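You operate a simulated robot arm through the tools that you are given. There is no shell and no other tool. Be economical: measure what you need, move in short steps, check, and stop when the job is done.

The job below is to be done with a simulated two-armed robot. You get a single attempt, and the scene is never put back.

TASK
Take the lid off the grease tin and lay it down on the top of the teal bench.

Only the result counts: the job must be done as asked and must still hold three seconds after the hand-in. Knocking over, shifting, dropping, spilling or breaking anything else fails it. Lids that push on must go on centred and level and be pressed home; caps that screw on are set level and turned clockwise until they are tight.

THE ROBOT
Two 7-joint arms with two-finger parallel grippers on one trunk, on a base that drives. Base frame: it is fixed to the floor where the robot stands at the start and does not move with it; the origin is under the middle of the robot, x ahead of it, y to its left, z up. Units: mm, degrees, N and s.
The left shoulder is at the start at [80, 131, 947], the right one opposite. With the tool pointing down near the work surface each hand reaches from about 400 to 860 mm from the robot's upright axis, wherever it stands, measured 20 degrees to its own side. Payload 1.57 kg a hand.
The tool frame of a hand sits at the grasp point between the pads (the TCP): z along the fingers, y along the line on which they close. The tips reach 30 mm beyond it. The gripper opens to 110 mm. The fingers are 24 mm wide and 12 mm thick; the gripper's body (48 by 112 mm) begins 78 mm behind the TCP.
Orientation is that of the tool frame in the base frame, as a unit quaternion [w, x, y, z]. With the fingers straight down and closing along the base's y, the tool's x points along the base's -x, its y along +y and its z along -z.

THE INTERFACE
- The arms move only by the tool play_rows. It takes "left_targets", "right_targets" or both (then of equal length, played together; a hand with none holds still); each is a list of rows, each a list of 7 numbers: the shift along the base's x, y, z in units of 40 mm (1.0 is 40 mm), then the turn, a rotation vector about the base's x, y, z in units of 5 degrees (1.0 is 5 degrees), then the finger opening in mm, from 0 to 110. In form: [[dx, dy, dz, rx, ry, rz, jaw], ...]. A call has 1 to 8 rows; each row shifts and turns the commanded pose from where the row before left it. A call with a number of a shift or a turn outside -1 to 1 is refused whole. Rows are played at 5 a second. More than 50 mm and 8.6 degrees between two rows, or a gripper value outside its range, and nothing of the call is played. Where a pose cannot be reached the arm comes as near as it can. A force on the tool above 40 N (or 10 N above the force at the start of the call, whichever is more), or a blocked arm, ends the call early, and 0.2 s more pass. Each finger travels about 108 mm/s and halts on what it meets, pressing with about 36 N; the grip force reading is that of the motor and also rises with nothing between the fingers. The clock runs only during rows and for 0.2 s after the last one: add rows that do not move to give the fingers time. The reply holds the time, the measured pose of the TCP, the force on the tool along the base axes, the opening and the grip force, in the units named above and with some noise, with the torque about the TCP (base axes, N m) and any sound that the robot's microphone picked up.
- Cameras (640 x 400 px; columns grow to the right, rows downward): "scene" is now at [-50.5, 0.1, 1426.7]; the picture's right is [-0.02, -1.00, 0.00], its down [-0.51, 0.01, -0.86] and it looks along [0.86, -0.02, -0.52] (base axes); focal length 287 px, centre (320, 200). "left" rides on the left gripper at [70, -16, -141] in its tool frame; the picture's right is [0.23, 0.97, 0.00], its down [-0.86, 0.20, -0.48] and it looks along [-0.47, 0.11, 0.88] (tool axes); focal length 222 px, centre (320, 200). "right" rides on the right gripper at [70, 16, -141] in its tool frame; the picture's right is [-0.23, 0.97, 0.00], its down [-0.86, -0.20, -0.48] and it looks along [-0.47, -0.11, 0.88] (tool axes); focal length 222 px, centre (320, 200). There is no depth. A picture from a camera that has moved, and an enlarged one, comes with that camera's place and axes in the base frame and with its lens.
- camera(camera): a new picture of that camera. It takes no simulated time.
- drive_base(legs): drives the robot by 1 to 6 legs, each [ahead, left, turn to the left] in mm, mm and degrees, along the robot's own axes; the way and the turn of a leg run together, so that a leg with both is an arc; at most 1500 mm and 180 degrees a leg. The arms and the cameras ride along, it lands a little off, and it stops where it bumps. It gives what a move gives.
- pan_tilt(pan, tilt): turns the head with the scene camera to pan (to the left, within 109 degrees either way) and tilt (down, from -29 to 69), counted from straight ahead of the robot. It gives what a move gives.
- close_up(camera, box): a new picture of the part [left, top, right, bottom] of that camera's present view, enlarged. It takes no simulated time.
- hand_in(): hands the job in; it is judged then, once.

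Work in short steps. Places have to be worked out from the pictures, the camera data and where the tool is seen: move nearer, look again, correct. Check each grasp and each placing, and mend what went wrong. You have 120 turns and 92 pictures in all, those below and enlarged ones among them. Open the grippers and draw the arms clear of the work before you hand the job in, unless the task says otherwise; then end with one line.

The tools are called after "Call:" as name(argument=value, ...) on one line, values as JSON. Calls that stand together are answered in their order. play_rows: Moves the arms, as the interface text tells. Its arguments: {"type":"object","properties":{"left_targets":{"type":"array","items":{"type":"array","items":{"type":"number"}}},"right_targets":{"type":"array","items":{"type":"array","items":{"type":"number"}}}},"required":[]} The other tools are called the same way: drive_base (legs) drives the base; pan_tilt (pan, tilt) turns the head that bears the scene camera; camera (camera) takes a picture; close_up (camera, box) takes an enlarged picture of a part of a camera's view; hand_in () hands the job in.

At the start:

```text
t: 0.0
left_ee_pos: [619.2, 279.9, 1047.2]
left_tcp_rot: [0.0, 0.0, 1.0, 0.001]
left_ft_force: [0.3, 0.2, 0.6]
left_torque: [0.01, 0.0, 0.03]
left_width: 109.8
left_finger_force: 0.0
right_ee_pos: [630.8, -211.6, 1100.2]
right_tcp_rot: [0.0, 0.0, 1.0, 0.001]
right_ft_force: [1.2, 0.7, 0.4]
right_torque: [0.0, 0.0, -0.02]
right_width: 110.3
right_finger_force: 0.1
robot x, y, heading: [0.3, 2.3, -0.2]
head pan, tilt: [-1.1, 31.0]
```

scene: 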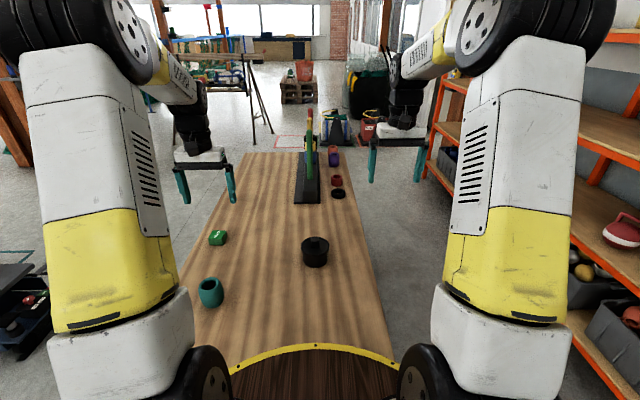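
right: 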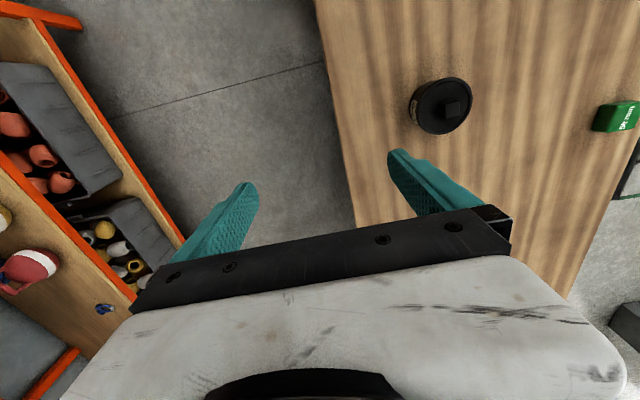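
left: 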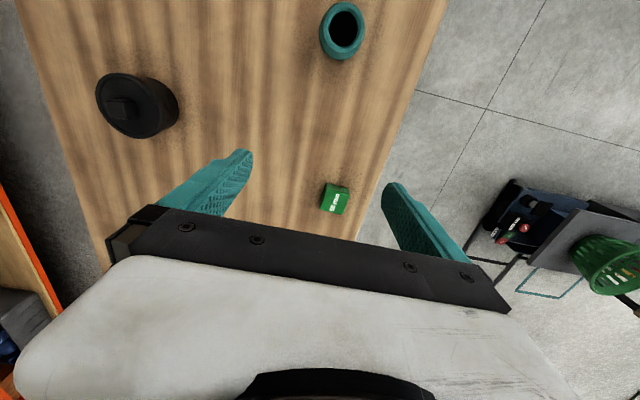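

The black pot with a square knob on the wooden table may be the grease tin, but no teal bench is in view. I'll enlarge the pot and look around.

Call:
close_up(camera="scene", box=[190, 130, 390, 330])

Call:
pan_tilt(pan=70, tilt=30)

Call:
camera(camera="scene")

Call:
pan_tilt(pan=-70, tilt=30)

Call:
camera(camera="scene")

```text
2.00 times, centred on (290, 230) of scene
camera zoom: at [-50.5, 0.1, 1426.7], right [-0.02, -1.0, 0.0], down [-0.51, 0.01, -0.86], along [0.86, -0.02, -0.52], focal length 574 px, centre (380, 140)
```

zoom: 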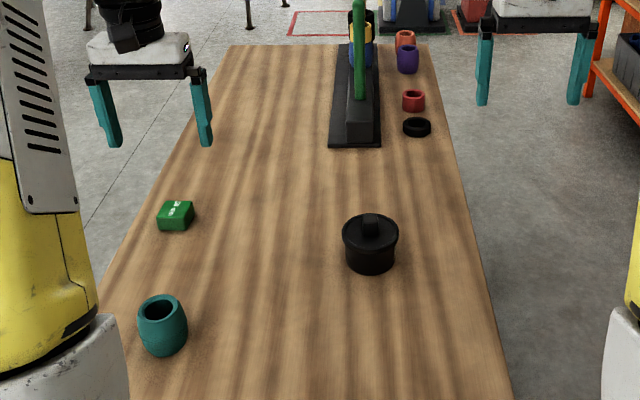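

```text
t: 1.4
left_ee_pos: [619.9, 279.9, 1048.2]
left_tcp_rot: [0.0, 0.0, 1.0, 0.001]
left_ft_force: [0.6, -0.5, -0.4]
left_torque: [0.04, 0.0, -0.02]
left_width: 110.1
left_finger_force: 0.0
right_ee_pos: [630.0, -210.9, 1099.4]
right_tcp_rot: [0.001, 0.0, 1.0, 0.001]
right_ft_force: [0.4, -0.1, 0.1]
right_torque: [-0.01, -0.01, -0.04]
right_width: 109.9
right_finger_force: 0.0
robot x, y, heading: [-0.7, 1.1, 0.0]
head pan, tilt: [70.0, 30.0]
```

```text
87 pictures are left
camera scene: at [-109.5, 86.9, 1428.2], right [0.94, -0.34, 0.0], down [-0.17, -0.47, -0.87], along [0.3, 0.81, -0.5], focal length 287 px, centre (320, 200)
```

scene: 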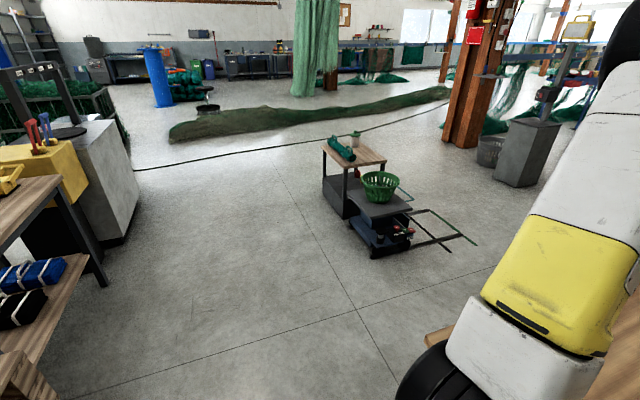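

```text
t: 3.7
left_ee_pos: [619.3, 279.5, 1046.6]
left_tcp_rot: [-0.001, 0.0, 1.0, 0.0]
left_ft_force: [0.3, -0.5, -1.7]
left_torque: [0.0, 0.0, -0.02]
left_width: 110.3
left_finger_force: 0.0
right_ee_pos: [629.8, -211.4, 1099.1]
right_tcp_rot: [0.0, 0.001, 1.0, -0.001]
right_ft_force: [0.0, 0.2, 0.0]
right_torque: [-0.01, -0.01, 0.0]
right_width: 109.8
right_finger_force: 0.2
robot x, y, heading: [-2.6, -1.4, 0.2]
head pan, tilt: [-70.0, 30.0]
```

```text
86 pictures are left
camera scene: at [-109.5, -83.1, 1428.2], right [-0.94, -0.34, 0.0], down [-0.17, 0.47, -0.87], along [0.3, -0.81, -0.5], focal length 287 px, centre (320, 200)
```

scene: 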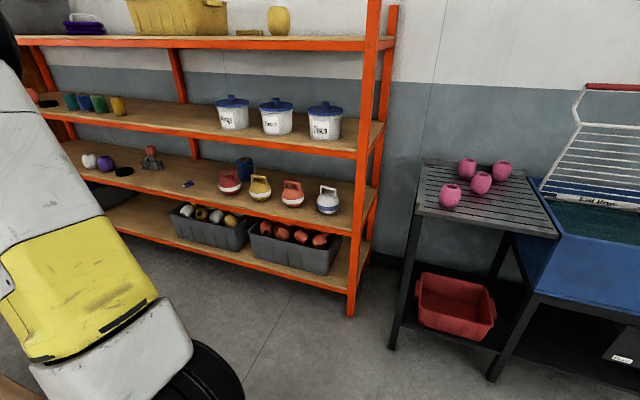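

No teal bench to either side; I'll look further back on both sides and read the shelf.

Call:
pan_tilt(pan=-109, tilt=25)

Call:
camera(camera="scene")

Call:
pan_tilt(pan=109, tilt=25)

Call:
camera(camera="scene")

Call:
pan_tilt(pan=0, tilt=0)

Call:
camera(camera="scene")

```text
t: 4.7
left_ee_pos: [620.1, 278.6, 1048.1]
left_tcp_rot: [-0.001, 0.0, 1.0, 0.0]
left_ft_force: [-0.6, -0.4, -0.2]
left_torque: [0.01, -0.01, 0.01]
left_width: 110.1
left_finger_force: 0.0
right_ee_pos: [629.6, -212.2, 1099.6]
right_tcp_rot: [0.0, 0.0, 1.0, 0.0]
right_ft_force: [0.2, -0.6, -0.4]
right_torque: [0.03, -0.03, 0.01]
right_width: 110.0
right_finger_force: 0.1
robot x, y, heading: [-1.6, 0.0, 0.1]
head pan, tilt: [-108.9, 25.0]
```

```text
85 pictures are left
camera scene: at [-170.2, -85.3, 1436.2], right [-0.95, 0.32, 0.0], down [0.14, 0.4, -0.91], along [-0.29, -0.86, -0.42], focal length 287 px, centre (320, 200)
```

scene: 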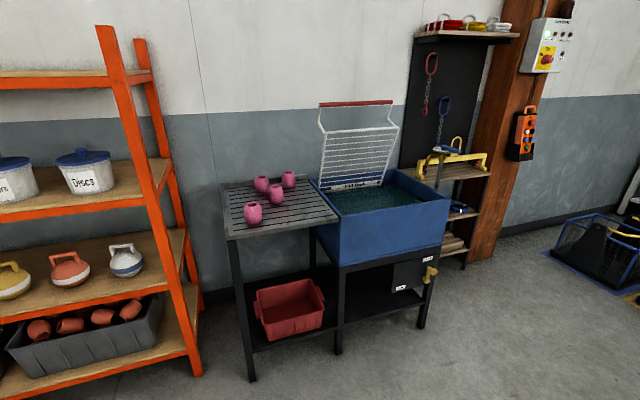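

```text
t: 7.8
left_ee_pos: [620.0, 281.8, 1047.3]
left_tcp_rot: [0.0, 0.0, 1.0, 0.0]
left_ft_force: [0.1, -0.8, 0.4]
left_torque: [0.02, 0.0, 0.0]
left_width: 109.9
left_finger_force: 0.0
right_ee_pos: [630.6, -210.9, 1099.1]
right_tcp_rot: [0.0, 0.0, 1.0, -0.001]
right_ft_force: [0.4, 0.1, 0.2]
right_torque: [0.02, 0.03, -0.01]
right_width: 109.9
right_finger_force: 0.0
robot x, y, heading: [-0.7, 1.9, -0.2]
head pan, tilt: [108.9, 25.0]
```

```text
84 pictures are left
camera scene: at [-170.2, 89.1, 1436.2], right [0.95, 0.32, 0.0], down [0.14, -0.4, -0.91], along [-0.29, 0.86, -0.42], focal length 287 px, centre (320, 200)
```

scene: 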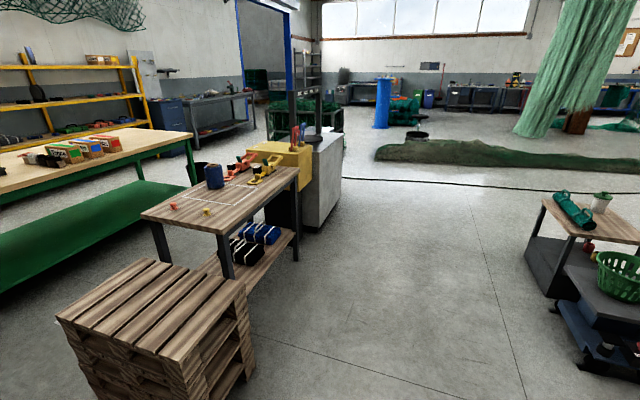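

```text
t: 9.7
left_ee_pos: [618.4, 280.5, 1047.3]
left_tcp_rot: [0.0, 0.0, 1.0, 0.0]
left_ft_force: [0.3, -0.5, 1.2]
left_torque: [0.01, 0.0, -0.01]
left_width: 109.8
left_finger_force: 0.1
right_ee_pos: [629.7, -211.1, 1099.9]
right_tcp_rot: [0.0, 0.0, 1.0, 0.0]
right_ft_force: [0.6, 0.7, 0.2]
right_torque: [0.0, 0.01, 0.03]
right_width: 110.3
right_finger_force: 0.2
robot x, y, heading: [-1.3, -0.2, 0.0]
head pan, tilt: [0.0, 0.0]
```

```text
83 pictures are left
camera scene: at [-50.5, 2.0, 1476.5], right [0.0, -1.0, 0.0], down [0.0, 0.0, -1.0], along [1.0, 0.0, 0.0], focal length 287 px, centre (320, 200)
```

scene: 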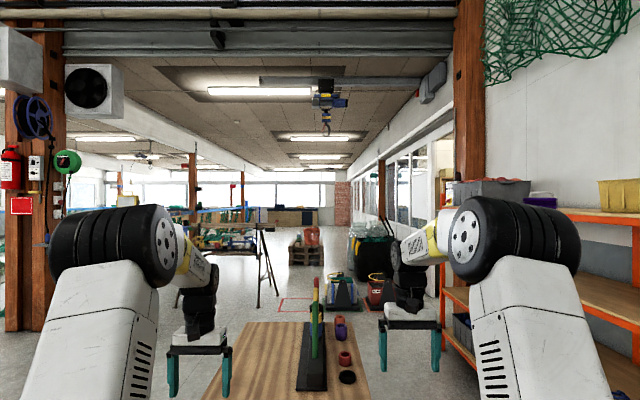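

I'll enlarge the pot in the wrist cameras, and inspect the bench's legs and the far benches for teal.

Call:
close_up(camera="right", box=[380, 50, 500, 150])

Call:
close_up(camera="left", box=[80, 50, 220, 150])

Call:
close_up(camera="scene", box=[160, 190, 420, 330])

Call:
pan_tilt(pan=25, tilt=20)

Call:
camera(camera="scene")

```text
4.00 times, centred on (440, 100) of right
camera zoom: at [559.9, -196.4, 1242.0], right [0.23, 0.97, 0.0], down [0.86, -0.2, 0.48], along [0.47, -0.11, -0.88], focal length 888 px, centre (-160, 600)
```

zoom: 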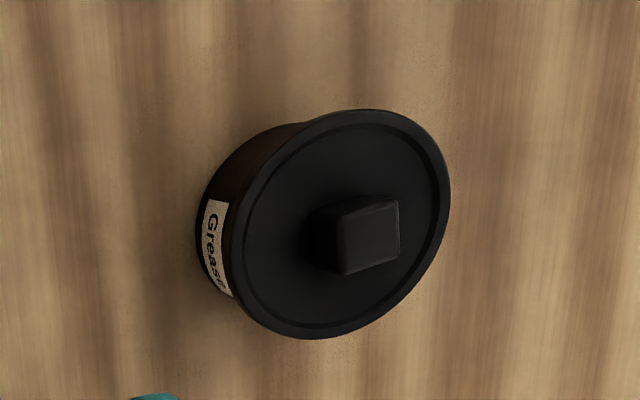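

```text
4.00 times, centred on (150, 100) of left
camera zoom: at [550.1, 263.0, 1189.0], right [-0.23, 0.97, 0.0], down [0.86, 0.2, 0.48], along [0.47, 0.11, -0.88], focal length 888 px, centre (1000, 600)
```

zoom: 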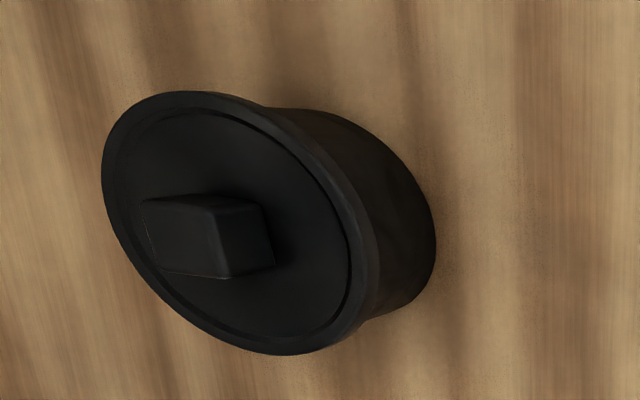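

```text
2.46 times, centred on (290, 260) of scene
camera zoom: at [-50.5, 2.0, 1476.5], right [0.0, -1.0, 0.0], down [0.0, 0.0, -1.0], along [1.0, 0.0, 0.0], focal length 707 px, centre (394, 52)
```

zoom: 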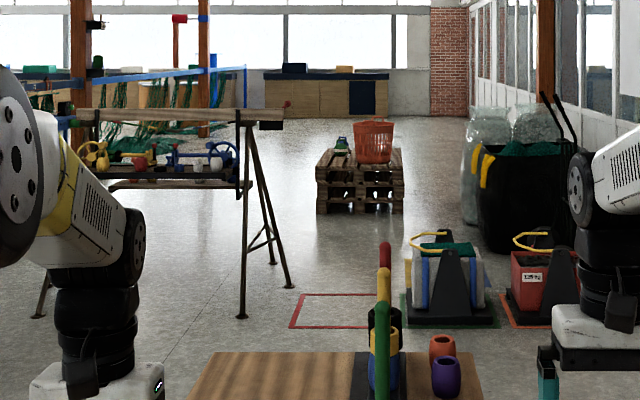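

```text
t: 10.6
left_ee_pos: [619.7, 279.2, 1047.0]
left_tcp_rot: [0.0, 0.001, 1.0, 0.0]
left_ft_force: [-0.4, 0.0, -0.1]
left_torque: [0.01, 0.01, 0.02]
left_width: 109.9
left_finger_force: 0.2
right_ee_pos: [629.2, -211.7, 1099.1]
right_tcp_rot: [0.0, 0.0, 1.0, 0.0]
right_ft_force: [0.3, 0.0, 0.9]
right_torque: [0.02, 0.0, -0.01]
right_width: 109.8
right_finger_force: 0.1
robot x, y, heading: [0.5, 0.2, 0.3]
head pan, tilt: [25.0, 20.0]
```

```text
79 pictures are left
camera scene: at [-56.0, 41.2, 1444.3], right [0.42, -0.91, 0.0], down [-0.31, -0.14, -0.94], along [0.85, 0.4, -0.34], focal length 287 px, centre (320, 200)
```

scene: 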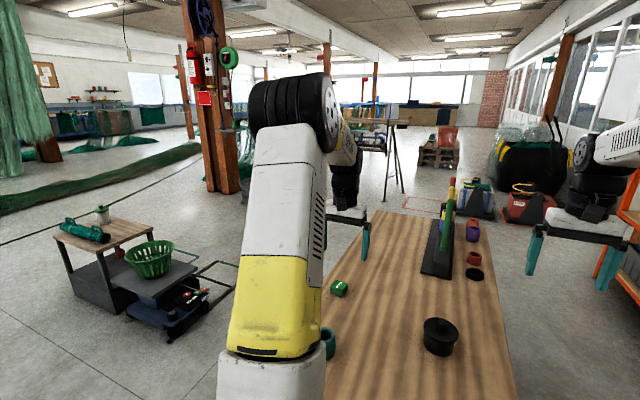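

The label says "Grease", so this is the tin. From both wrist views its knob top is at about (650, 0, 858) and the lid is about 100 mm across. I'll bring the right hand above it and look again.

Call:
play_rows(right_targets=[[0.05, 0.88, -0.4, 0, 0, 0, 110], [0.05, 0.88, -0.4, 0, 0, 0, 110], [0.05, 0.88, -0.4, 0, 0, 0, 110], [0.05, 0.88, -0.4, 0, 0, 0, 110], [0.05, 0.88, -0.4, 0, 0, 0, 110], [0.05, 0.88, -0.4, 0, 0, 0, 110], [0, 0, 0, 0, 0, 0, 110]])

Call:
camera(camera="right")

Call:
close_up(camera="left", box=[60, 50, 220, 150])

```text
t: 12.2
left_ee_pos: [618.9, 279.4, 1047.6]
left_tcp_rot: [0.0, 0.0, 1.0, 0.0]
left_ft_force: [-0.5, -0.5, -0.2]
left_torque: [-0.01, -0.04, 0.04]
left_width: 109.9
left_finger_force: 0.0
right_ee_pos: [644.5, 2.1, 1006.5]
right_tcp_rot: [0.0, 0.0, 1.0, 0.0]
right_ft_force: [-0.2, 0.4, 0.4]
right_torque: [-0.03, 0.0, 0.0]
right_width: 110.2
right_finger_force: 0.1
robot x, y, heading: [0.2, -2.4, 0.1]
head pan, tilt: [25.0, 20.0]
```

```text
78 pictures are left
camera right: at [573.1, 17.3, 1149.1], right [0.23, 0.97, 0.0], down [0.85, -0.2, 0.48], along [0.47, -0.11, -0.88], focal length 222 px, centre (320, 200)
```

right: 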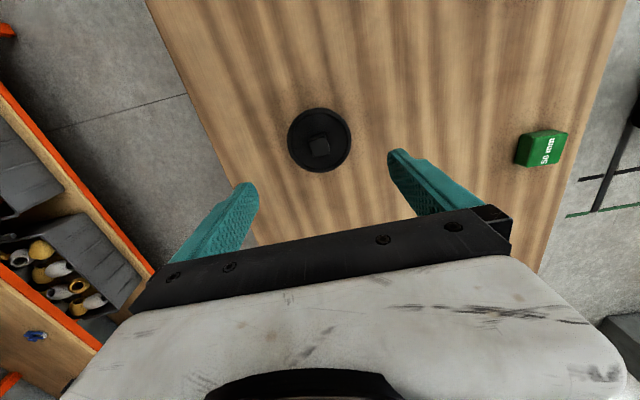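

```text
4.00 times, centred on (140, 100) of left
camera zoom: at [550.1, 263.1, 1189.0], right [-0.23, 0.97, 0.0], down [0.86, 0.2, 0.48], along [0.47, 0.11, -0.88], focal length 888 px, centre (1040, 600)
```

zoom: 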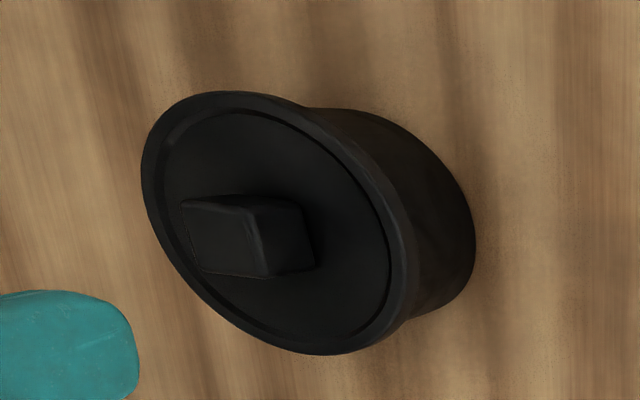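

The knob checks out at about (651, -1, 858). I'll enlarge to get its size and orientation.

Call:
close_up(camera="right", box=[270, 95, 370, 180])

```text
4.71 times, centred on (320, 138) of right
camera zoom: at [573.1, 17.3, 1149.1], right [0.23, 0.97, 0.0], down [0.85, -0.2, 0.48], along [0.47, -0.11, -0.88], focal length 1045 px, centre (320, 494)
```

zoom: 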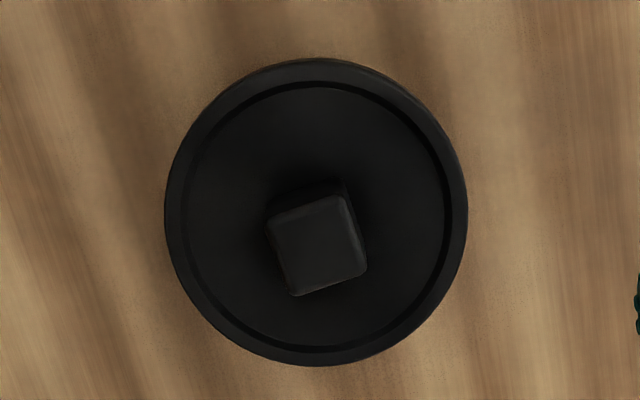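

Knob is ~21 mm square, aligned with the base axes, its top near z 858 and the lid top near z 822. I'll lower so the fingertips straddle the knob just above the lid.

Call:
play_rows(right_targets=[[0.1, -0.04, -0.9, 0, 0, 0, 80], [0.07, 0, -0.9, 0, 0, 0, 70], [0, 0, -0.9, 0, 0, 0, 60], [0, 0, -0.75, 0, 0, 0, 60], [0, 0, 0, 0, 0, 0, 60]])

Call:
close_up(camera="left", box=[60, 30, 220, 150])

Call:
close_up(camera="right", box=[200, 80, 440, 230])

```text
t: 13.5
left_ee_pos: [619.4, 278.5, 1047.0]
left_tcp_rot: [0.001, 0.0, 1.0, 0.0]
left_ft_force: [0.3, 0.5, -0.4]
left_torque: [0.0, 0.0, 0.02]
left_width: 109.9
left_finger_force: 0.0
right_ee_pos: [649.3, -1.9, 869.1]
right_tcp_rot: [0.001, 0.0, 1.0, 0.0]
right_ft_force: [-7.2, -1.8, 13.2]
right_torque: [-0.04, 0.22, 0.0]
right_width: 60.0
right_finger_force: 0.0
robot x, y, heading: [0.2, 1.4, 0.0]
head pan, tilt: [25.0, 20.0]
stopped in row 5 (right hand): the force on the tool passed its limit at 41 N (the readings are from after the stop); the commanded pose is now the measured one
```

```text
3.33 times, centred on (140, 90) of left
camera zoom: at [549.3, 262.8, 1189.4], right [-0.23, 0.97, 0.0], down [0.85, 0.2, 0.48], along [0.47, 0.11, -0.88], focal length 740 px, centre (920, 567)
```

zoom: 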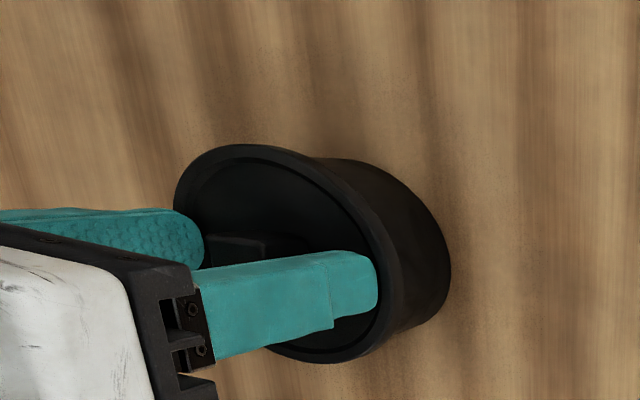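

```text
2.67 times, centred on (320, 155) of right
camera zoom: at [578.2, 13.1, 1011.2], right [0.23, 0.97, 0.0], down [0.85, -0.2, 0.48], along [0.47, -0.11, -0.88], focal length 592 px, centre (320, 320)
```

zoom: 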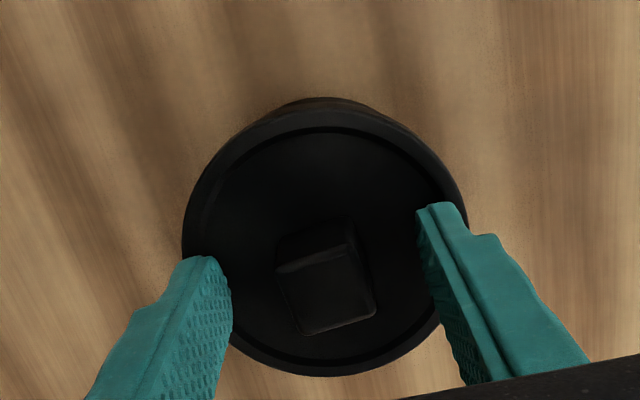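

The fingertips touched the lid (top at about z 839). I'll rise 4 mm and close on the knob.

Call:
play_rows(right_targets=[[0.03, 0, 0.1, 0, 0, 0, 60], [0, 0, 0, 0, 0, 0, 30], [0, 0, 0, 0, 0, 0, 10], [0, 0, 0, 0, 0, 0, 10], [0, 0, 0, 0, 0, 0, 10]])

Call:
close_up(camera="right", box=[200, 80, 440, 230])

```text
t: 14.7
left_ee_pos: [620.3, 280.1, 1046.9]
left_tcp_rot: [0.0, 0.0, 1.0, 0.0]
left_ft_force: [0.2, -0.6, 0.4]
left_torque: [-0.01, 0.0, 0.01]
left_width: 110.1
left_finger_force: 0.1
right_ee_pos: [651.8, -1.7, 872.4]
right_tcp_rot: [0.002, 0.0, 1.0, 0.0]
right_ft_force: [3.5, 4.4, 1.5]
right_torque: [0.19, -0.12, 0.0]
right_width: 22.8
right_finger_force: 35.0
robot x, y, heading: [2.0, -3.6, 0.1]
head pan, tilt: [25.0, 20.0]
heard: snap
```

```text
2.67 times, centred on (320, 155) of right
camera zoom: at [580.1, 13.4, 1014.7], right [0.23, 0.97, 0.0], down [0.85, -0.2, 0.48], along [0.47, -0.11, -0.88], focal length 592 px, centre (320, 320)
```

zoom: 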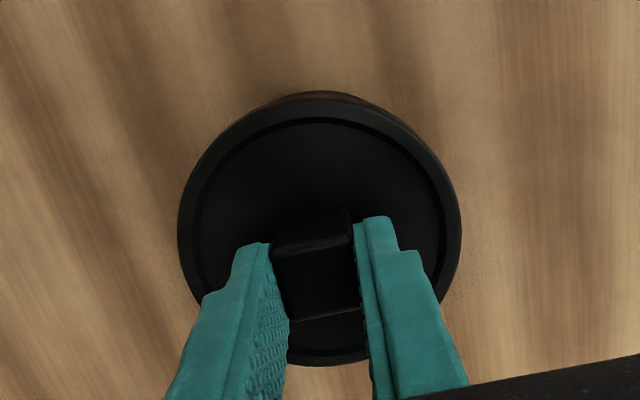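

Knob gripped (22.8 mm, 35 N); a snap was heard. I'll pull straight up in small steps and watch the force.

Call:
play_rows(right_targets=[[0, 0, 0.1, 0, 0, 0, 10], [0, 0, 0.1, 0, 0, 0, 10], [0, 0, 0.1, 0, 0, 0, 10], [0, 0, 0.1, 0, 0, 0, 10]])

Call:
close_up(camera="left", box=[60, 30, 220, 150])

```text
t: 15.7
left_ee_pos: [619.2, 278.5, 1048.5]
left_tcp_rot: [0.0, 0.0, 1.0, 0.0]
left_ft_force: [-0.5, 0.2, 0.4]
left_torque: [0.01, -0.01, -0.02]
left_width: 109.9
left_finger_force: 0.0
right_ee_pos: [650.1, -1.5, 887.7]
right_tcp_rot: [0.002, 0.001, 1.0, 0.0]
right_ft_force: [-0.8, -1.4, -0.7]
right_torque: [-0.01, 0.01, 0.04]
right_width: 23.0
right_finger_force: 34.9
robot x, y, heading: [-1.7, 0.4, 0.1]
head pan, tilt: [25.0, 20.0]
```

```text
3.33 times, centred on (140, 90) of left
camera zoom: at [550.0, 262.7, 1189.0], right [-0.23, 0.97, 0.0], down [0.86, 0.2, 0.48], along [0.47, 0.11, -0.88], focal length 740 px, centre (920, 567)
```

zoom: 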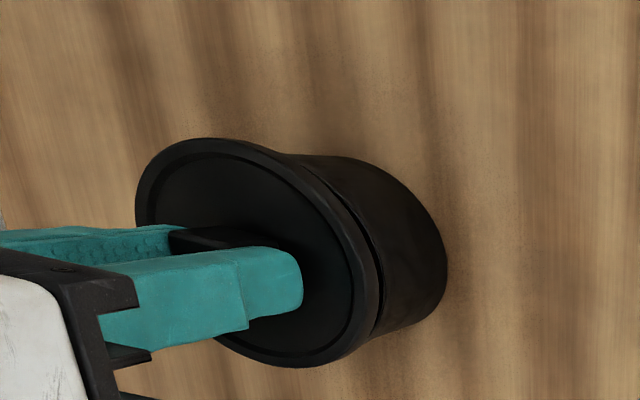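

A gap has opened and the tin stays. I'll raise the lid further and check.

Call:
play_rows(right_targets=[[0, 0, 0.3, 0, 0, 0, 10], [0, 0, 0.7, 0, 0, 0, 10], [0, 0, 0.9, 0, 0, 0, 10], [0, 0, 0.9, 0, 0, 0, 10], [0, 0, 0.9, 0, 0, 0, 10], [0, 0, 0.9, 0, 0, 0, 10]])

Call:
camera(camera="left")

Call:
camera(camera="right")

```text
t: 17.1
left_ee_pos: [618.4, 279.6, 1047.1]
left_tcp_rot: [0.0, 0.0, 1.0, 0.0]
left_ft_force: [-0.1, 0.2, 0.0]
left_torque: [0.05, 0.02, -0.01]
left_width: 109.9
left_finger_force: 0.0
right_ee_pos: [652.8, -1.0, 1070.3]
right_tcp_rot: [0.003, 0.0, 1.0, -0.001]
right_ft_force: [-0.5, 0.5, -0.9]
right_torque: [-0.02, 0.01, -0.01]
right_width: 22.9
right_finger_force: 35.0
robot x, y, heading: [3.3, -1.4, -0.0]
head pan, tilt: [25.0, 20.0]
```

```text
71 pictures are left
camera left: at [550.1, 262.8, 1189.0], right [-0.23, 0.97, 0.0], down [0.86, 0.2, 0.48], along [0.47, 0.11, -0.88], focal length 222 px, centre (320, 200)
```

left: 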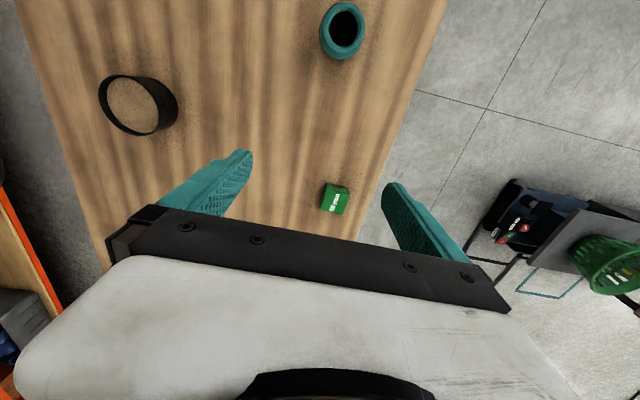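

```text
70 pictures are left
camera right: at [582.4, 13.6, 1213.1], right [0.23, 0.97, 0.0], down [0.85, -0.2, 0.48], along [0.47, -0.11, -0.88], focal length 222 px, centre (320, 200)
```

right: 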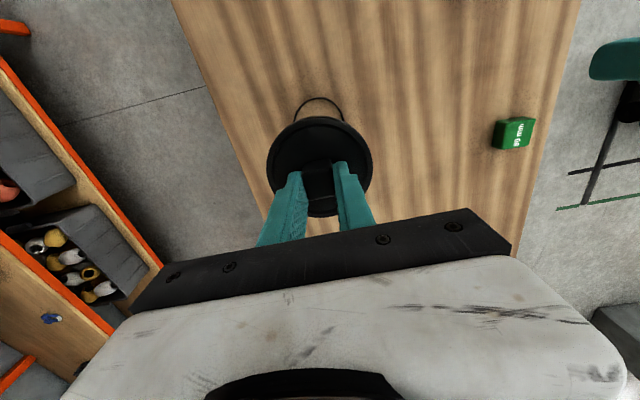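

The lid is off and the tin is undisturbed. Now I'll back away from the bench and turn to look for the teal bench in the blind area behind.

Call:
pan_tilt(pan=109, tilt=30)

Call:
drive_base(legs=[[-250, 0, 0], [0, 0, 60]])

Call:
camera(camera="scene")

```text
t: 18.6
left_ee_pos: [619.0, 278.5, 1047.1]
left_tcp_rot: [0.0, 0.0, 1.0, 0.0]
left_ft_force: [0.6, 0.8, -0.6]
left_torque: [0.01, -0.02, -0.01]
left_width: 110.1
left_finger_force: 0.2
right_ee_pos: [653.2, -0.8, 1071.0]
right_tcp_rot: [0.002, 0.0, 1.0, 0.0]
right_ft_force: [-0.3, 0.0, -0.6]
right_torque: [0.0, 0.01, 0.01]
right_width: 22.9
right_finger_force: 35.9
robot x, y, heading: [2.4, -1.0, 0.2]
head pan, tilt: [108.9, 30.0]
```

```text
t: 23.1
left_ee_pos: [-172.7, 677.2, 1047.6]
left_tcp_rot: [0.0, -0.497, 0.868, -0.001]
left_ft_force: [-0.1, -0.1, -0.8]
left_torque: [-0.01, -0.01, -0.04]
left_width: 110.1
left_finger_force: 0.0
right_ee_pos: [86.0, 563.4, 1069.4]
right_tcp_rot: [0.003, -0.496, 0.868, 0.001]
right_ft_force: [-0.7, 0.0, -0.3]
right_torque: [0.03, 0.01, -0.02]
right_width: 22.8
right_finger_force: 35.2
robot x, y, heading: [-249.7, -0.3, 59.4]
head pan, tilt: [108.9, 30.0]
```

```text
69 pictures are left
camera scene: at [-407.3, -99.7, 1428.2], right [0.2, 0.98, 0.0], down [0.49, -0.1, -0.87], along [-0.85, 0.17, -0.5], focal length 287 px, centre (320, 200)
```

scene: 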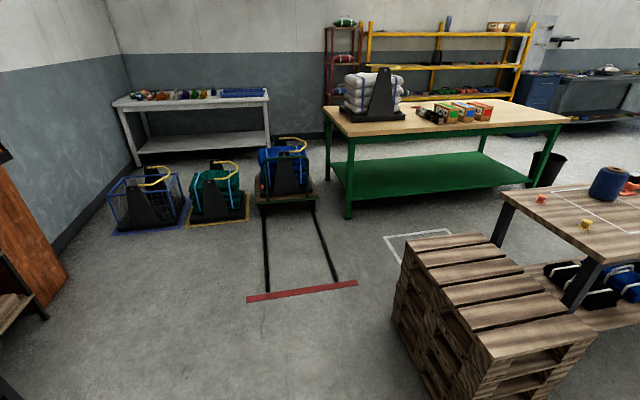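

Green-framed bench here, nothing clearly teal. I'll look around further from this heading.

Call:
pan_tilt(pan=50, tilt=15)

Call:
camera(camera="scene")

Call:
pan_tilt(pan=0, tilt=15)

Call:
camera(camera="scene")

Call:
pan_tilt(pan=-50, tilt=15)

Call:
camera(camera="scene")

```text
t: 24.4
left_ee_pos: [-173.9, 674.7, 1047.4]
left_tcp_rot: [0.001, -0.497, 0.868, 0.0]
left_ft_force: [0.7, -0.3, -0.1]
left_torque: [0.01, 0.01, 0.01]
left_width: 109.9
left_finger_force: 0.1
right_ee_pos: [86.3, 562.9, 1072.0]
right_tcp_rot: [0.001, -0.496, 0.868, 0.001]
right_ft_force: [0.2, 0.7, -0.3]
right_torque: [-0.01, -0.05, 0.04]
right_width: 22.8
right_finger_force: 35.5
robot x, y, heading: [-250.1, 1.2, 59.7]
head pan, tilt: [50.0, 15.0]
```

```text
68 pictures are left
camera scene: at [-349.9, -29.9, 1452.4], right [0.94, 0.33, 0.0], down [0.09, -0.24, -0.97], along [-0.32, 0.91, -0.26], focal length 287 px, centre (320, 200)
```

scene: 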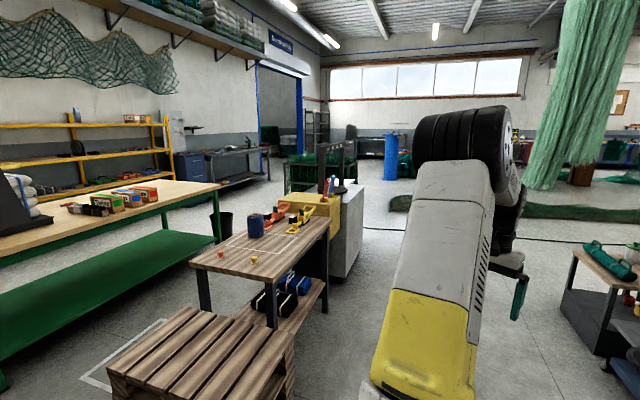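

```text
t: 25.5
left_ee_pos: [-173.2, 676.3, 1047.4]
left_tcp_rot: [0.0, -0.496, 0.868, 0.0]
left_ft_force: [0.2, -0.5, -0.3]
left_torque: [0.03, -0.02, 0.03]
left_width: 109.9
left_finger_force: 0.0
right_ee_pos: [86.1, 562.9, 1069.5]
right_tcp_rot: [0.002, -0.496, 0.868, 0.002]
right_ft_force: [0.8, 0.0, 0.4]
right_torque: [-0.01, -0.02, -0.01]
right_width: 22.6
right_finger_force: 35.6
robot x, y, heading: [-244.8, 0.8, 59.6]
head pan, tilt: [0.0, 15.0]
```

```text
67 pictures are left
camera scene: at [-271.3, -37.5, 1452.4], right [0.86, -0.51, 0.0], down [-0.13, -0.22, -0.97], along [0.49, 0.83, -0.26], focal length 287 px, centre (320, 200)
```

scene: 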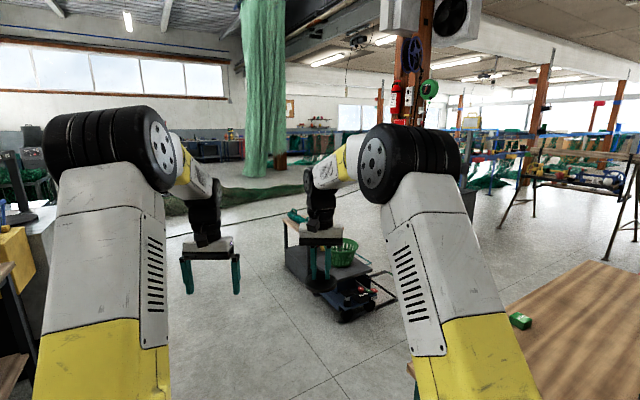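

```text
t: 26.7
left_ee_pos: [-171.9, 676.2, 1046.8]
left_tcp_rot: [0.0, -0.496, 0.868, 0.0]
left_ft_force: [-0.4, 0.4, 0.1]
left_torque: [0.01, -0.02, 0.01]
left_width: 109.9
left_finger_force: 0.0
right_ee_pos: [86.8, 562.8, 1070.3]
right_tcp_rot: [0.001, -0.496, 0.868, 0.001]
right_ft_force: [0.4, 0.6, 1.0]
right_torque: [-0.04, -0.04, -0.02]
right_width: 22.7
right_finger_force: 35.6
robot x, y, heading: [-248.2, -0.2, 59.5]
head pan, tilt: [-50.0, 15.0]
```

```text
66 pictures are left
camera scene: at [-226.6, -102.5, 1452.4], right [0.17, -0.99, 0.0], down [-0.26, -0.04, -0.97], along [0.95, 0.16, -0.26], focal length 287 px, centre (320, 200)
```

scene: 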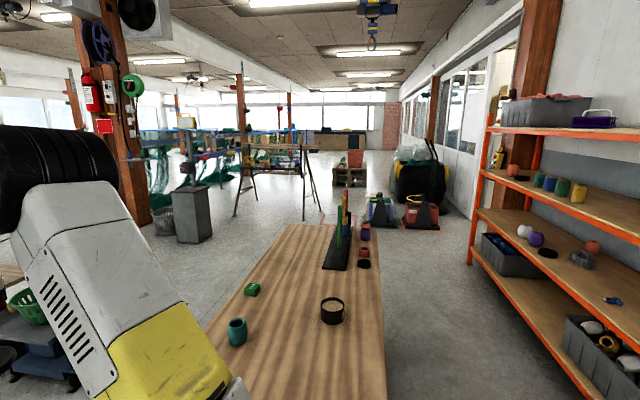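

No teal bench anywhere; maybe the nearby wooden-topped bench itself has a teal frame that I can't see from above. I'll turn back and reverse to view its front and sides.

Call:
pan_tilt(pan=0, tilt=30)

Call:
drive_base(legs=[[0, 0, -59.5], [-650, 0, 0]])

Call:
camera(camera="scene")

```text
t: 27.9
left_ee_pos: [-173.4, 675.9, 1046.6]
left_tcp_rot: [-0.001, -0.496, 0.868, 0.0]
left_ft_force: [0.5, 0.0, -0.2]
left_torque: [-0.03, 0.02, 0.04]
left_width: 110.2
left_finger_force: 0.0
right_ee_pos: [85.9, 562.3, 1070.4]
right_tcp_rot: [0.002, -0.496, 0.868, 0.001]
right_ft_force: [0.3, -0.3, -0.2]
right_torque: [0.0, 0.01, -0.01]
right_width: 22.9
right_finger_force: 35.2
robot x, y, heading: [-247.3, 0.7, 59.6]
head pan, tilt: [0.0, 30.0]
```

```text
t: 34.1
left_ee_pos: [-293.3, 276.4, 1046.5]
left_tcp_rot: [0.001, -0.004, 1.0, 0.0]
left_ft_force: [0.0, 0.6, -0.1]
left_torque: [-0.03, 0.0, 0.02]
left_width: 110.3
left_finger_force: 0.0
right_ee_pos: [-257.7, -5.6, 1070.8]
right_tcp_rot: [0.002, -0.004, 1.0, 0.001]
right_ft_force: [-0.6, 0.5, -0.7]
right_torque: [0.01, -0.01, 0.02]
right_width: 22.9
right_finger_force: 35.2
robot x, y, heading: [-907.7, -9.5, 0.8]
head pan, tilt: [0.0, 30.0]
```

```text
65 pictures are left
camera scene: at [-960.3, -7.3, 1428.2], right [0.01, -1.0, 0.0], down [-0.5, 0.0, -0.87], along [0.87, 0.01, -0.5], focal length 287 px, centre (320, 200)
```

scene: 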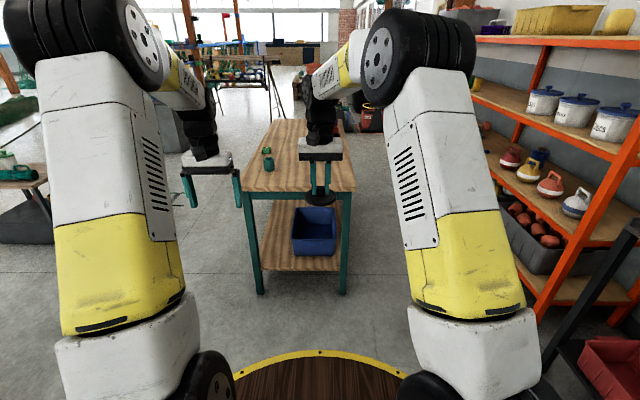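

The front bench has teal legs and frame: it is itself the teal bench. I'll turn the heading straight and drive back to just short of my starting place.

Call:
drive_base(legs=[[0, 0, -0.8], [500, 5, 0]])

Call:
drive_base(legs=[[360, 0, 0]])

Call:
camera(camera="scene")

Call:
camera(camera="right")

Call:
camera(camera="left")

```text
t: 37.4
left_ee_pos: [210.4, 263.4, 1047.1]
left_tcp_rot: [0.0, 0.006, 1.0, 0.001]
left_ft_force: [-1.2, -0.7, 0.1]
left_torque: [-0.02, 0.01, 0.0]
left_width: 110.1
left_finger_force: 0.1
right_ee_pos: [241.2, -19.2, 1069.9]
right_tcp_rot: [0.001, 0.006, 1.0, 0.0]
right_ft_force: [-0.1, -0.2, -0.9]
right_torque: [0.01, 0.01, 0.0]
right_width: 22.7
right_finger_force: 35.9
robot x, y, heading: [-412.9, -7.6, -0.7]
head pan, tilt: [0.0, 30.0]
```

```text
t: 39.7
left_ee_pos: [569.1, 266.5, 1046.2]
left_tcp_rot: [0.0, 0.002, 1.0, 0.0]
left_ft_force: [0.0, -0.8, -0.2]
left_torque: [0.02, -0.01, -0.02]
left_width: 110.3
left_finger_force: 0.1
right_ee_pos: [600.8, -14.1, 1069.5]
right_tcp_rot: [0.002, 0.002, 1.0, 0.0]
right_ft_force: [0.2, 0.9, -0.2]
right_torque: [0.01, 0.01, 0.0]
right_width: 22.4
right_finger_force: 35.6
robot x, y, heading: [-52.6, -10.6, -0.2]
head pan, tilt: [0.0, 30.0]
```

```text
64 pictures are left
camera scene: at [-102.3, -9.1, 1428.2], right [0.0, -1.0, 0.0], down [-0.5, 0.0, -0.87], along [0.87, 0.0, -0.5], focal length 287 px, centre (320, 200)
```

scene: 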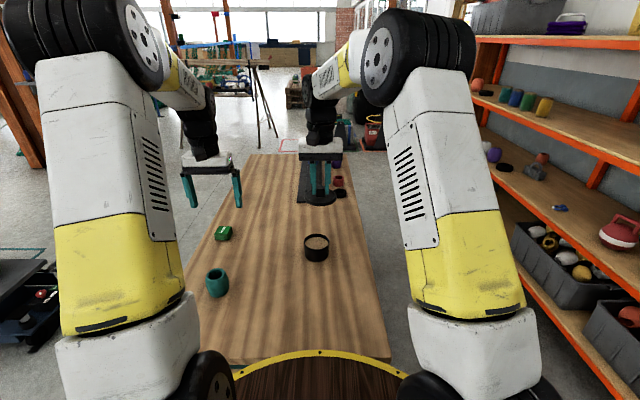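

```text
63 pictures are left
camera right: at [530.3, 0.8, 1212.7], right [0.23, 0.97, 0.0], down [0.85, -0.2, 0.48], along [0.47, -0.11, -0.88], focal length 222 px, centre (320, 200)
```

right: 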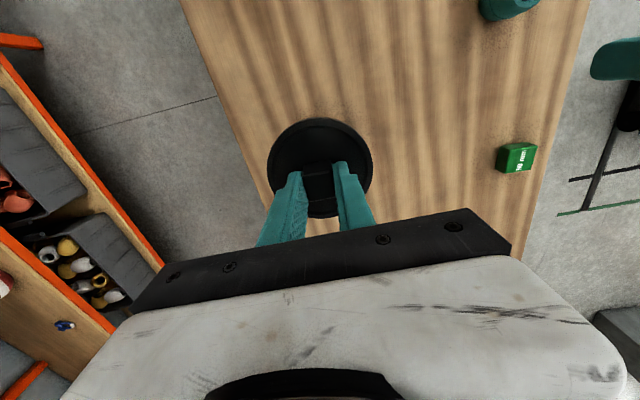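

```text
62 pictures are left
camera left: at [498.6, 250.2, 1189.1], right [-0.22, 0.97, 0.0], down [0.86, 0.2, 0.48], along [0.47, 0.11, -0.88], focal length 222 px, centre (320, 200)
```

left: 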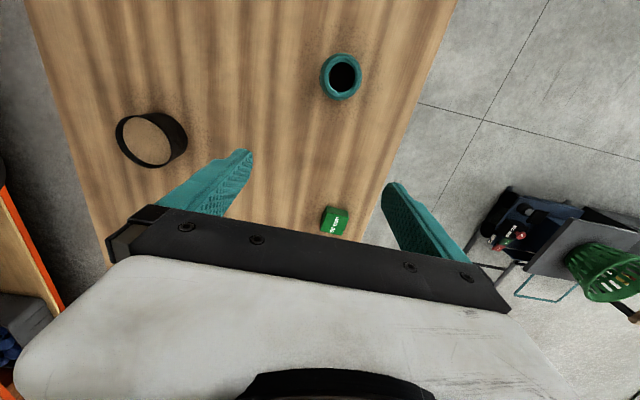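

Tin at about (648, 2), teal cup near (510, 290); the area around (515, 35) is free. I'll move the lid over there and descend to above the top.

Call:
play_rows(right_targets=[[-0.72, 0.42, 0, 0, 0, 0, 10], [-0.72, 0.42, 0, 0, 0, 0, 10], [-0.72, 0.4, 0, 0, 0, 0, 10], [0, 0, -0.9, 0, 0, 0, 10], [0, 0, -0.9, 0, 0, 0, 10], [0, 0, -0.9, 0, 0, 0, 10], [0, 0, -0.9, 0, 0, 0, 10], [0, 0, 0, 0, 0, 0, 10]])

Call:
camera(camera="left")

Call:
camera(camera="scene")

```text
t: 41.5
left_ee_pos: [568.1, 266.1, 1047.5]
left_tcp_rot: [0.001, 0.001, 1.0, 0.0]
left_ft_force: [-0.9, 0.3, 1.1]
left_torque: [0.0, 0.04, -0.01]
left_width: 109.6
left_finger_force: 0.1
right_ee_pos: [515.4, 33.1, 926.4]
right_tcp_rot: [0.002, 0.002, 1.0, 0.0]
right_ft_force: [-0.4, -0.2, -1.2]
right_torque: [0.01, 0.02, -0.05]
right_width: 22.7
right_finger_force: 35.7
robot x, y, heading: [-53.5, -12.5, -0.4]
head pan, tilt: [0.0, 30.0]
```

```text
61 pictures are left
camera left: at [498.6, 250.2, 1189.1], right [-0.22, 0.97, 0.0], down [0.86, 0.2, 0.48], along [0.47, 0.11, -0.88], focal length 222 px, centre (320, 200)
```

left: 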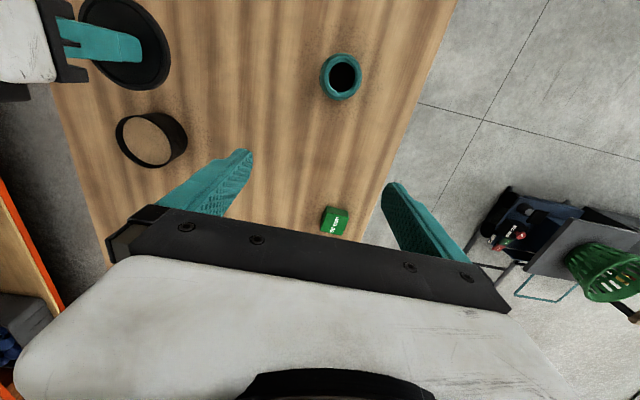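

```text
60 pictures are left
camera scene: at [-102.3, -9.1, 1428.2], right [0.0, -1.0, 0.0], down [-0.5, 0.0, -0.87], along [0.87, 0.0, -0.5], focal length 287 px, centre (320, 200)
```

scene: 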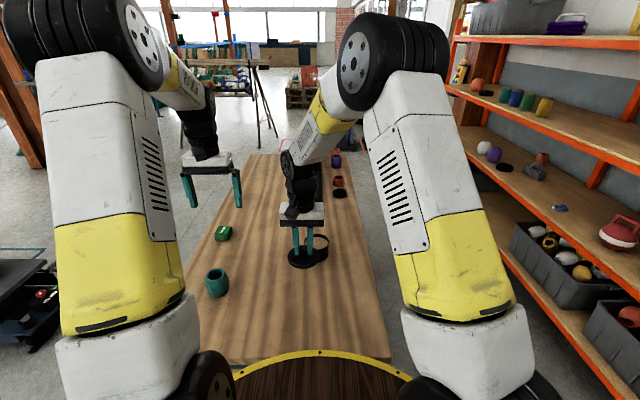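

The lid hangs clear over free top. Descending to about 870, then in small steps until contact.

Call:
play_rows(right_targets=[[0, 0, -0.7, 0, 0, 0, 10], [0, 0, -0.6, 0, 0, 0, 10], [0, 0, 0, 0, 0, 0, 10]])

Call:
close_up(camera="left", box=[40, 0, 240, 170])

Call:
play_rows(right_targets=[[0, 0, -0.1, 0, 0, 0, 10], [0, 0, -0.1, 0, 0, 0, 10], [0, 0, -0.1, 0, 0, 0, 10], [0, 0, 0, 0, 0, 0, 10]])

Call:
close_up(camera="left", box=[40, 0, 240, 170])

```text
t: 42.3
left_ee_pos: [568.3, 268.3, 1046.8]
left_tcp_rot: [0.0, 0.001, 1.0, 0.0]
left_ft_force: [0.0, -0.3, -0.4]
left_torque: [-0.01, 0.0, -0.03]
left_width: 109.8
left_finger_force: 0.1
right_ee_pos: [515.0, 35.3, 875.9]
right_tcp_rot: [0.002, 0.001, 1.0, -0.001]
right_ft_force: [0.4, -0.8, -0.9]
right_torque: [-0.02, -0.01, 0.03]
right_width: 22.6
right_finger_force: 35.4
robot x, y, heading: [-52.7, -12.4, -0.1]
head pan, tilt: [0.0, 30.0]
```

```text
2.35 times, centred on (140, 85) of left
camera zoom: at [498.6, 250.2, 1189.1], right [-0.22, 0.97, 0.0], down [0.86, 0.2, 0.48], along [0.47, 0.11, -0.88], focal length 523 px, centre (744, 471)
```

zoom: 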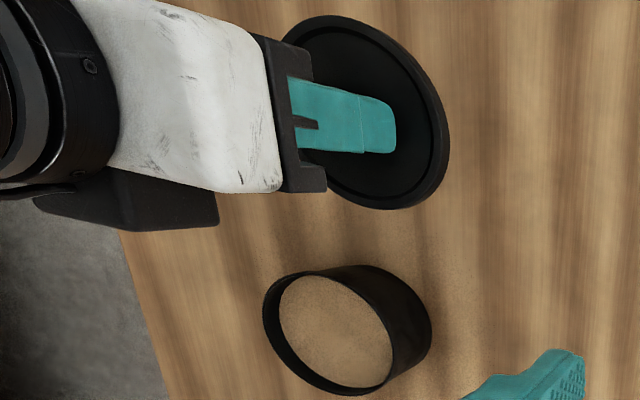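

```text
t: 43.3
left_ee_pos: [567.5, 266.5, 1047.3]
left_tcp_rot: [0.0, 0.001, 1.0, 0.0]
left_ft_force: [0.2, 0.9, 0.1]
left_torque: [-0.01, 0.03, 0.03]
left_width: 110.3
left_finger_force: 0.0
right_ee_pos: [515.0, 36.4, 862.0]
right_tcp_rot: [0.001, 0.002, 1.0, 0.0]
right_ft_force: [0.0, -0.2, -0.8]
right_torque: [0.02, 0.01, -0.04]
right_width: 22.9
right_finger_force: 35.1
robot x, y, heading: [-50.6, -11.6, -0.2]
head pan, tilt: [0.0, 30.0]
```

```text
2.35 times, centred on (140, 85) of left
camera zoom: at [498.6, 250.3, 1189.1], right [-0.22, 0.97, 0.0], down [0.86, 0.2, 0.48], along [0.47, 0.11, -0.88], focal length 523 px, centre (744, 471)
```

zoom: 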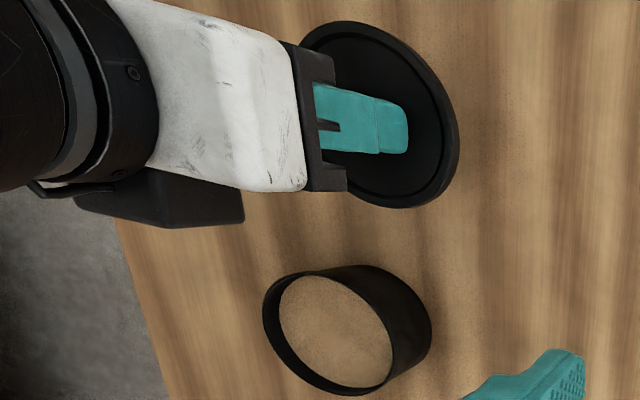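

Still free; continuing down slowly with 4–5 mm steps until the force rises.

Call:
play_rows(right_targets=[[0, 0, -0.12, 0, 0, 0, 10], [0, 0, -0.12, 0, 0, 0, 10], [0, 0, -0.12, 0, 0, 0, 10], [0, 0, 0, 0, 0, 0, 10]])

Call:
close_up(camera="left", box=[40, 0, 240, 170])

```text
t: 44.3
left_ee_pos: [568.6, 267.9, 1047.6]
left_tcp_rot: [0.0, 0.002, 1.0, 0.0]
left_ft_force: [-1.1, -0.3, -0.6]
left_torque: [0.0, -0.02, -0.03]
left_width: 109.8
left_finger_force: 0.1
right_ee_pos: [513.9, 33.7, 846.4]
right_tcp_rot: [0.002, 0.001, 1.0, 0.0]
right_ft_force: [-0.4, -0.1, -0.9]
right_torque: [0.02, -0.02, -0.03]
right_width: 22.6
right_finger_force: 35.3
robot x, y, heading: [-51.0, -13.1, -0.2]
head pan, tilt: [0.0, 30.0]
```

```text
2.35 times, centred on (140, 85) of left
camera zoom: at [498.6, 250.2, 1189.1], right [-0.22, 0.97, 0.0], down [0.86, 0.2, 0.48], along [0.47, 0.11, -0.88], focal length 523 px, centre (744, 471)
```

zoom: 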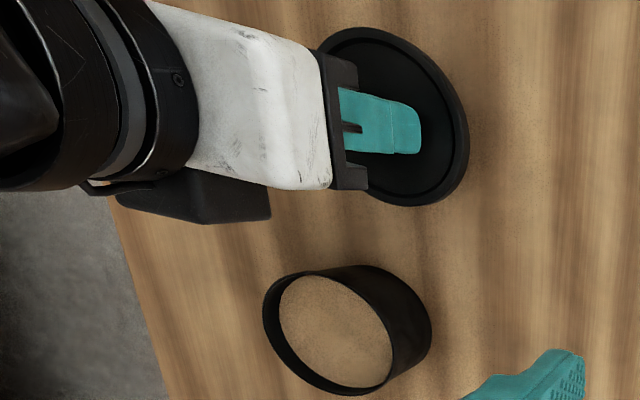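

No contact yet; continuing with small steps.

Call:
play_rows(right_targets=[[0, 0, -0.1, 0, 0, 0, 10], [0, 0, -0.1, 0, 0, 0, 10], [0, 0, -0.1, 0, 0, 0, 10], [0, 0, 0, 0, 0, 0, 10]])

Call:
close_up(camera="left", box=[40, 0, 240, 170])

```text
t: 45.3
left_ee_pos: [568.1, 266.3, 1046.4]
left_tcp_rot: [0.0, 0.002, 1.0, 0.0]
left_ft_force: [0.3, 0.3, -0.3]
left_torque: [-0.02, 0.02, 0.04]
left_width: 110.0
left_finger_force: 0.0
right_ee_pos: [516.2, 35.9, 836.4]
right_tcp_rot: [0.002, 0.002, 1.0, 0.0]
right_ft_force: [0.2, 0.4, -0.4]
right_torque: [0.02, -0.04, -0.02]
right_width: 23.0
right_finger_force: 35.0
robot x, y, heading: [-53.0, -10.4, -0.4]
head pan, tilt: [0.0, 30.0]
```

```text
2.35 times, centred on (140, 85) of left
camera zoom: at [498.6, 250.2, 1189.1], right [-0.22, 0.97, 0.0], down [0.86, 0.2, 0.48], along [0.47, 0.11, -0.88], focal length 523 px, centre (744, 471)
```

zoom: 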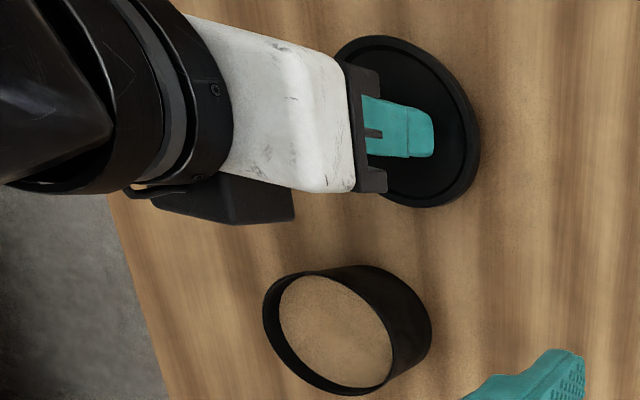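

Still unloaded. Going down further with 3 mm steps; the force limit guards it.

Call:
play_rows(right_targets=[[0, 0, -0.08, 0, 0, 0, 10], [0, 0, -0.08, 0, 0, 0, 10], [0, 0, -0.08, 0, 0, 0, 10], [0, 0, -0.08, 0, 0, 0, 10], [0, 0, 0, 0, 0, 0, 10]])

```text
t: 46.5
left_ee_pos: [567.7, 266.1, 1047.1]
left_tcp_rot: [0.0, 0.002, 1.0, 0.0]
left_ft_force: [0.2, -0.4, -0.3]
left_torque: [0.01, 0.0, 0.01]
left_width: 109.9
left_finger_force: 0.0
right_ee_pos: [513.9, 33.8, 824.1]
right_tcp_rot: [0.002, 0.002, 1.0, 0.0]
right_ft_force: [-0.8, 0.3, -0.6]
right_torque: [-0.01, -0.02, 0.0]
right_width: 22.8
right_finger_force: 35.3
robot x, y, heading: [-48.6, -11.5, -0.1]
head pan, tilt: [0.0, 30.0]
```

No contact at 824; I continue the same way.

Call:
play_rows(right_targets=[[0, 0, -0.08, 0, 0, 0, 10], [0, 0, -0.08, 0, 0, 0, 10], [0, 0, -0.08, 0, 0, 0, 10], [0, 0, 0, 0, 0, 0, 10]])

Call:
close_up(camera="left", box=[40, 0, 240, 170])

```text
t: 47.2
left_ee_pos: [567.2, 266.8, 1047.7]
left_tcp_rot: [0.001, 0.001, 1.0, 0.0]
left_ft_force: [-0.2, 0.2, 1.2]
left_torque: [-0.02, 0.04, 0.0]
left_width: 109.9
left_finger_force: 0.0
right_ee_pos: [515.5, 34.2, 820.1]
right_tcp_rot: [0.003, 0.002, 1.0, 0.0]
right_ft_force: [-2.7, -0.1, 9.4]
right_torque: [-0.25, -0.04, -0.06]
right_width: 22.9
right_finger_force: 35.1
robot x, y, heading: [-48.5, -8.4, -0.3]
head pan, tilt: [0.0, 30.0]
stopped in row 3 (right hand): the force on the tool passed its limit at 51 N (the readings are from after the stop); the commanded pose is now the measured one
```

```text
2.35 times, centred on (140, 85) of left
camera zoom: at [498.1, 250.2, 1189.2], right [-0.22, 0.97, 0.0], down [0.86, 0.2, 0.48], along [0.47, 0.11, -0.88], focal length 523 px, centre (744, 471)
```

zoom: 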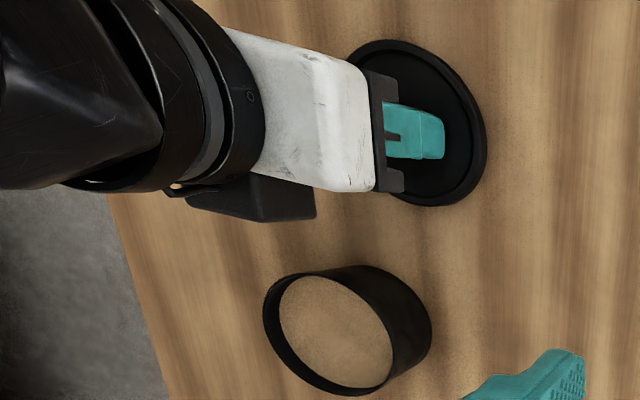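

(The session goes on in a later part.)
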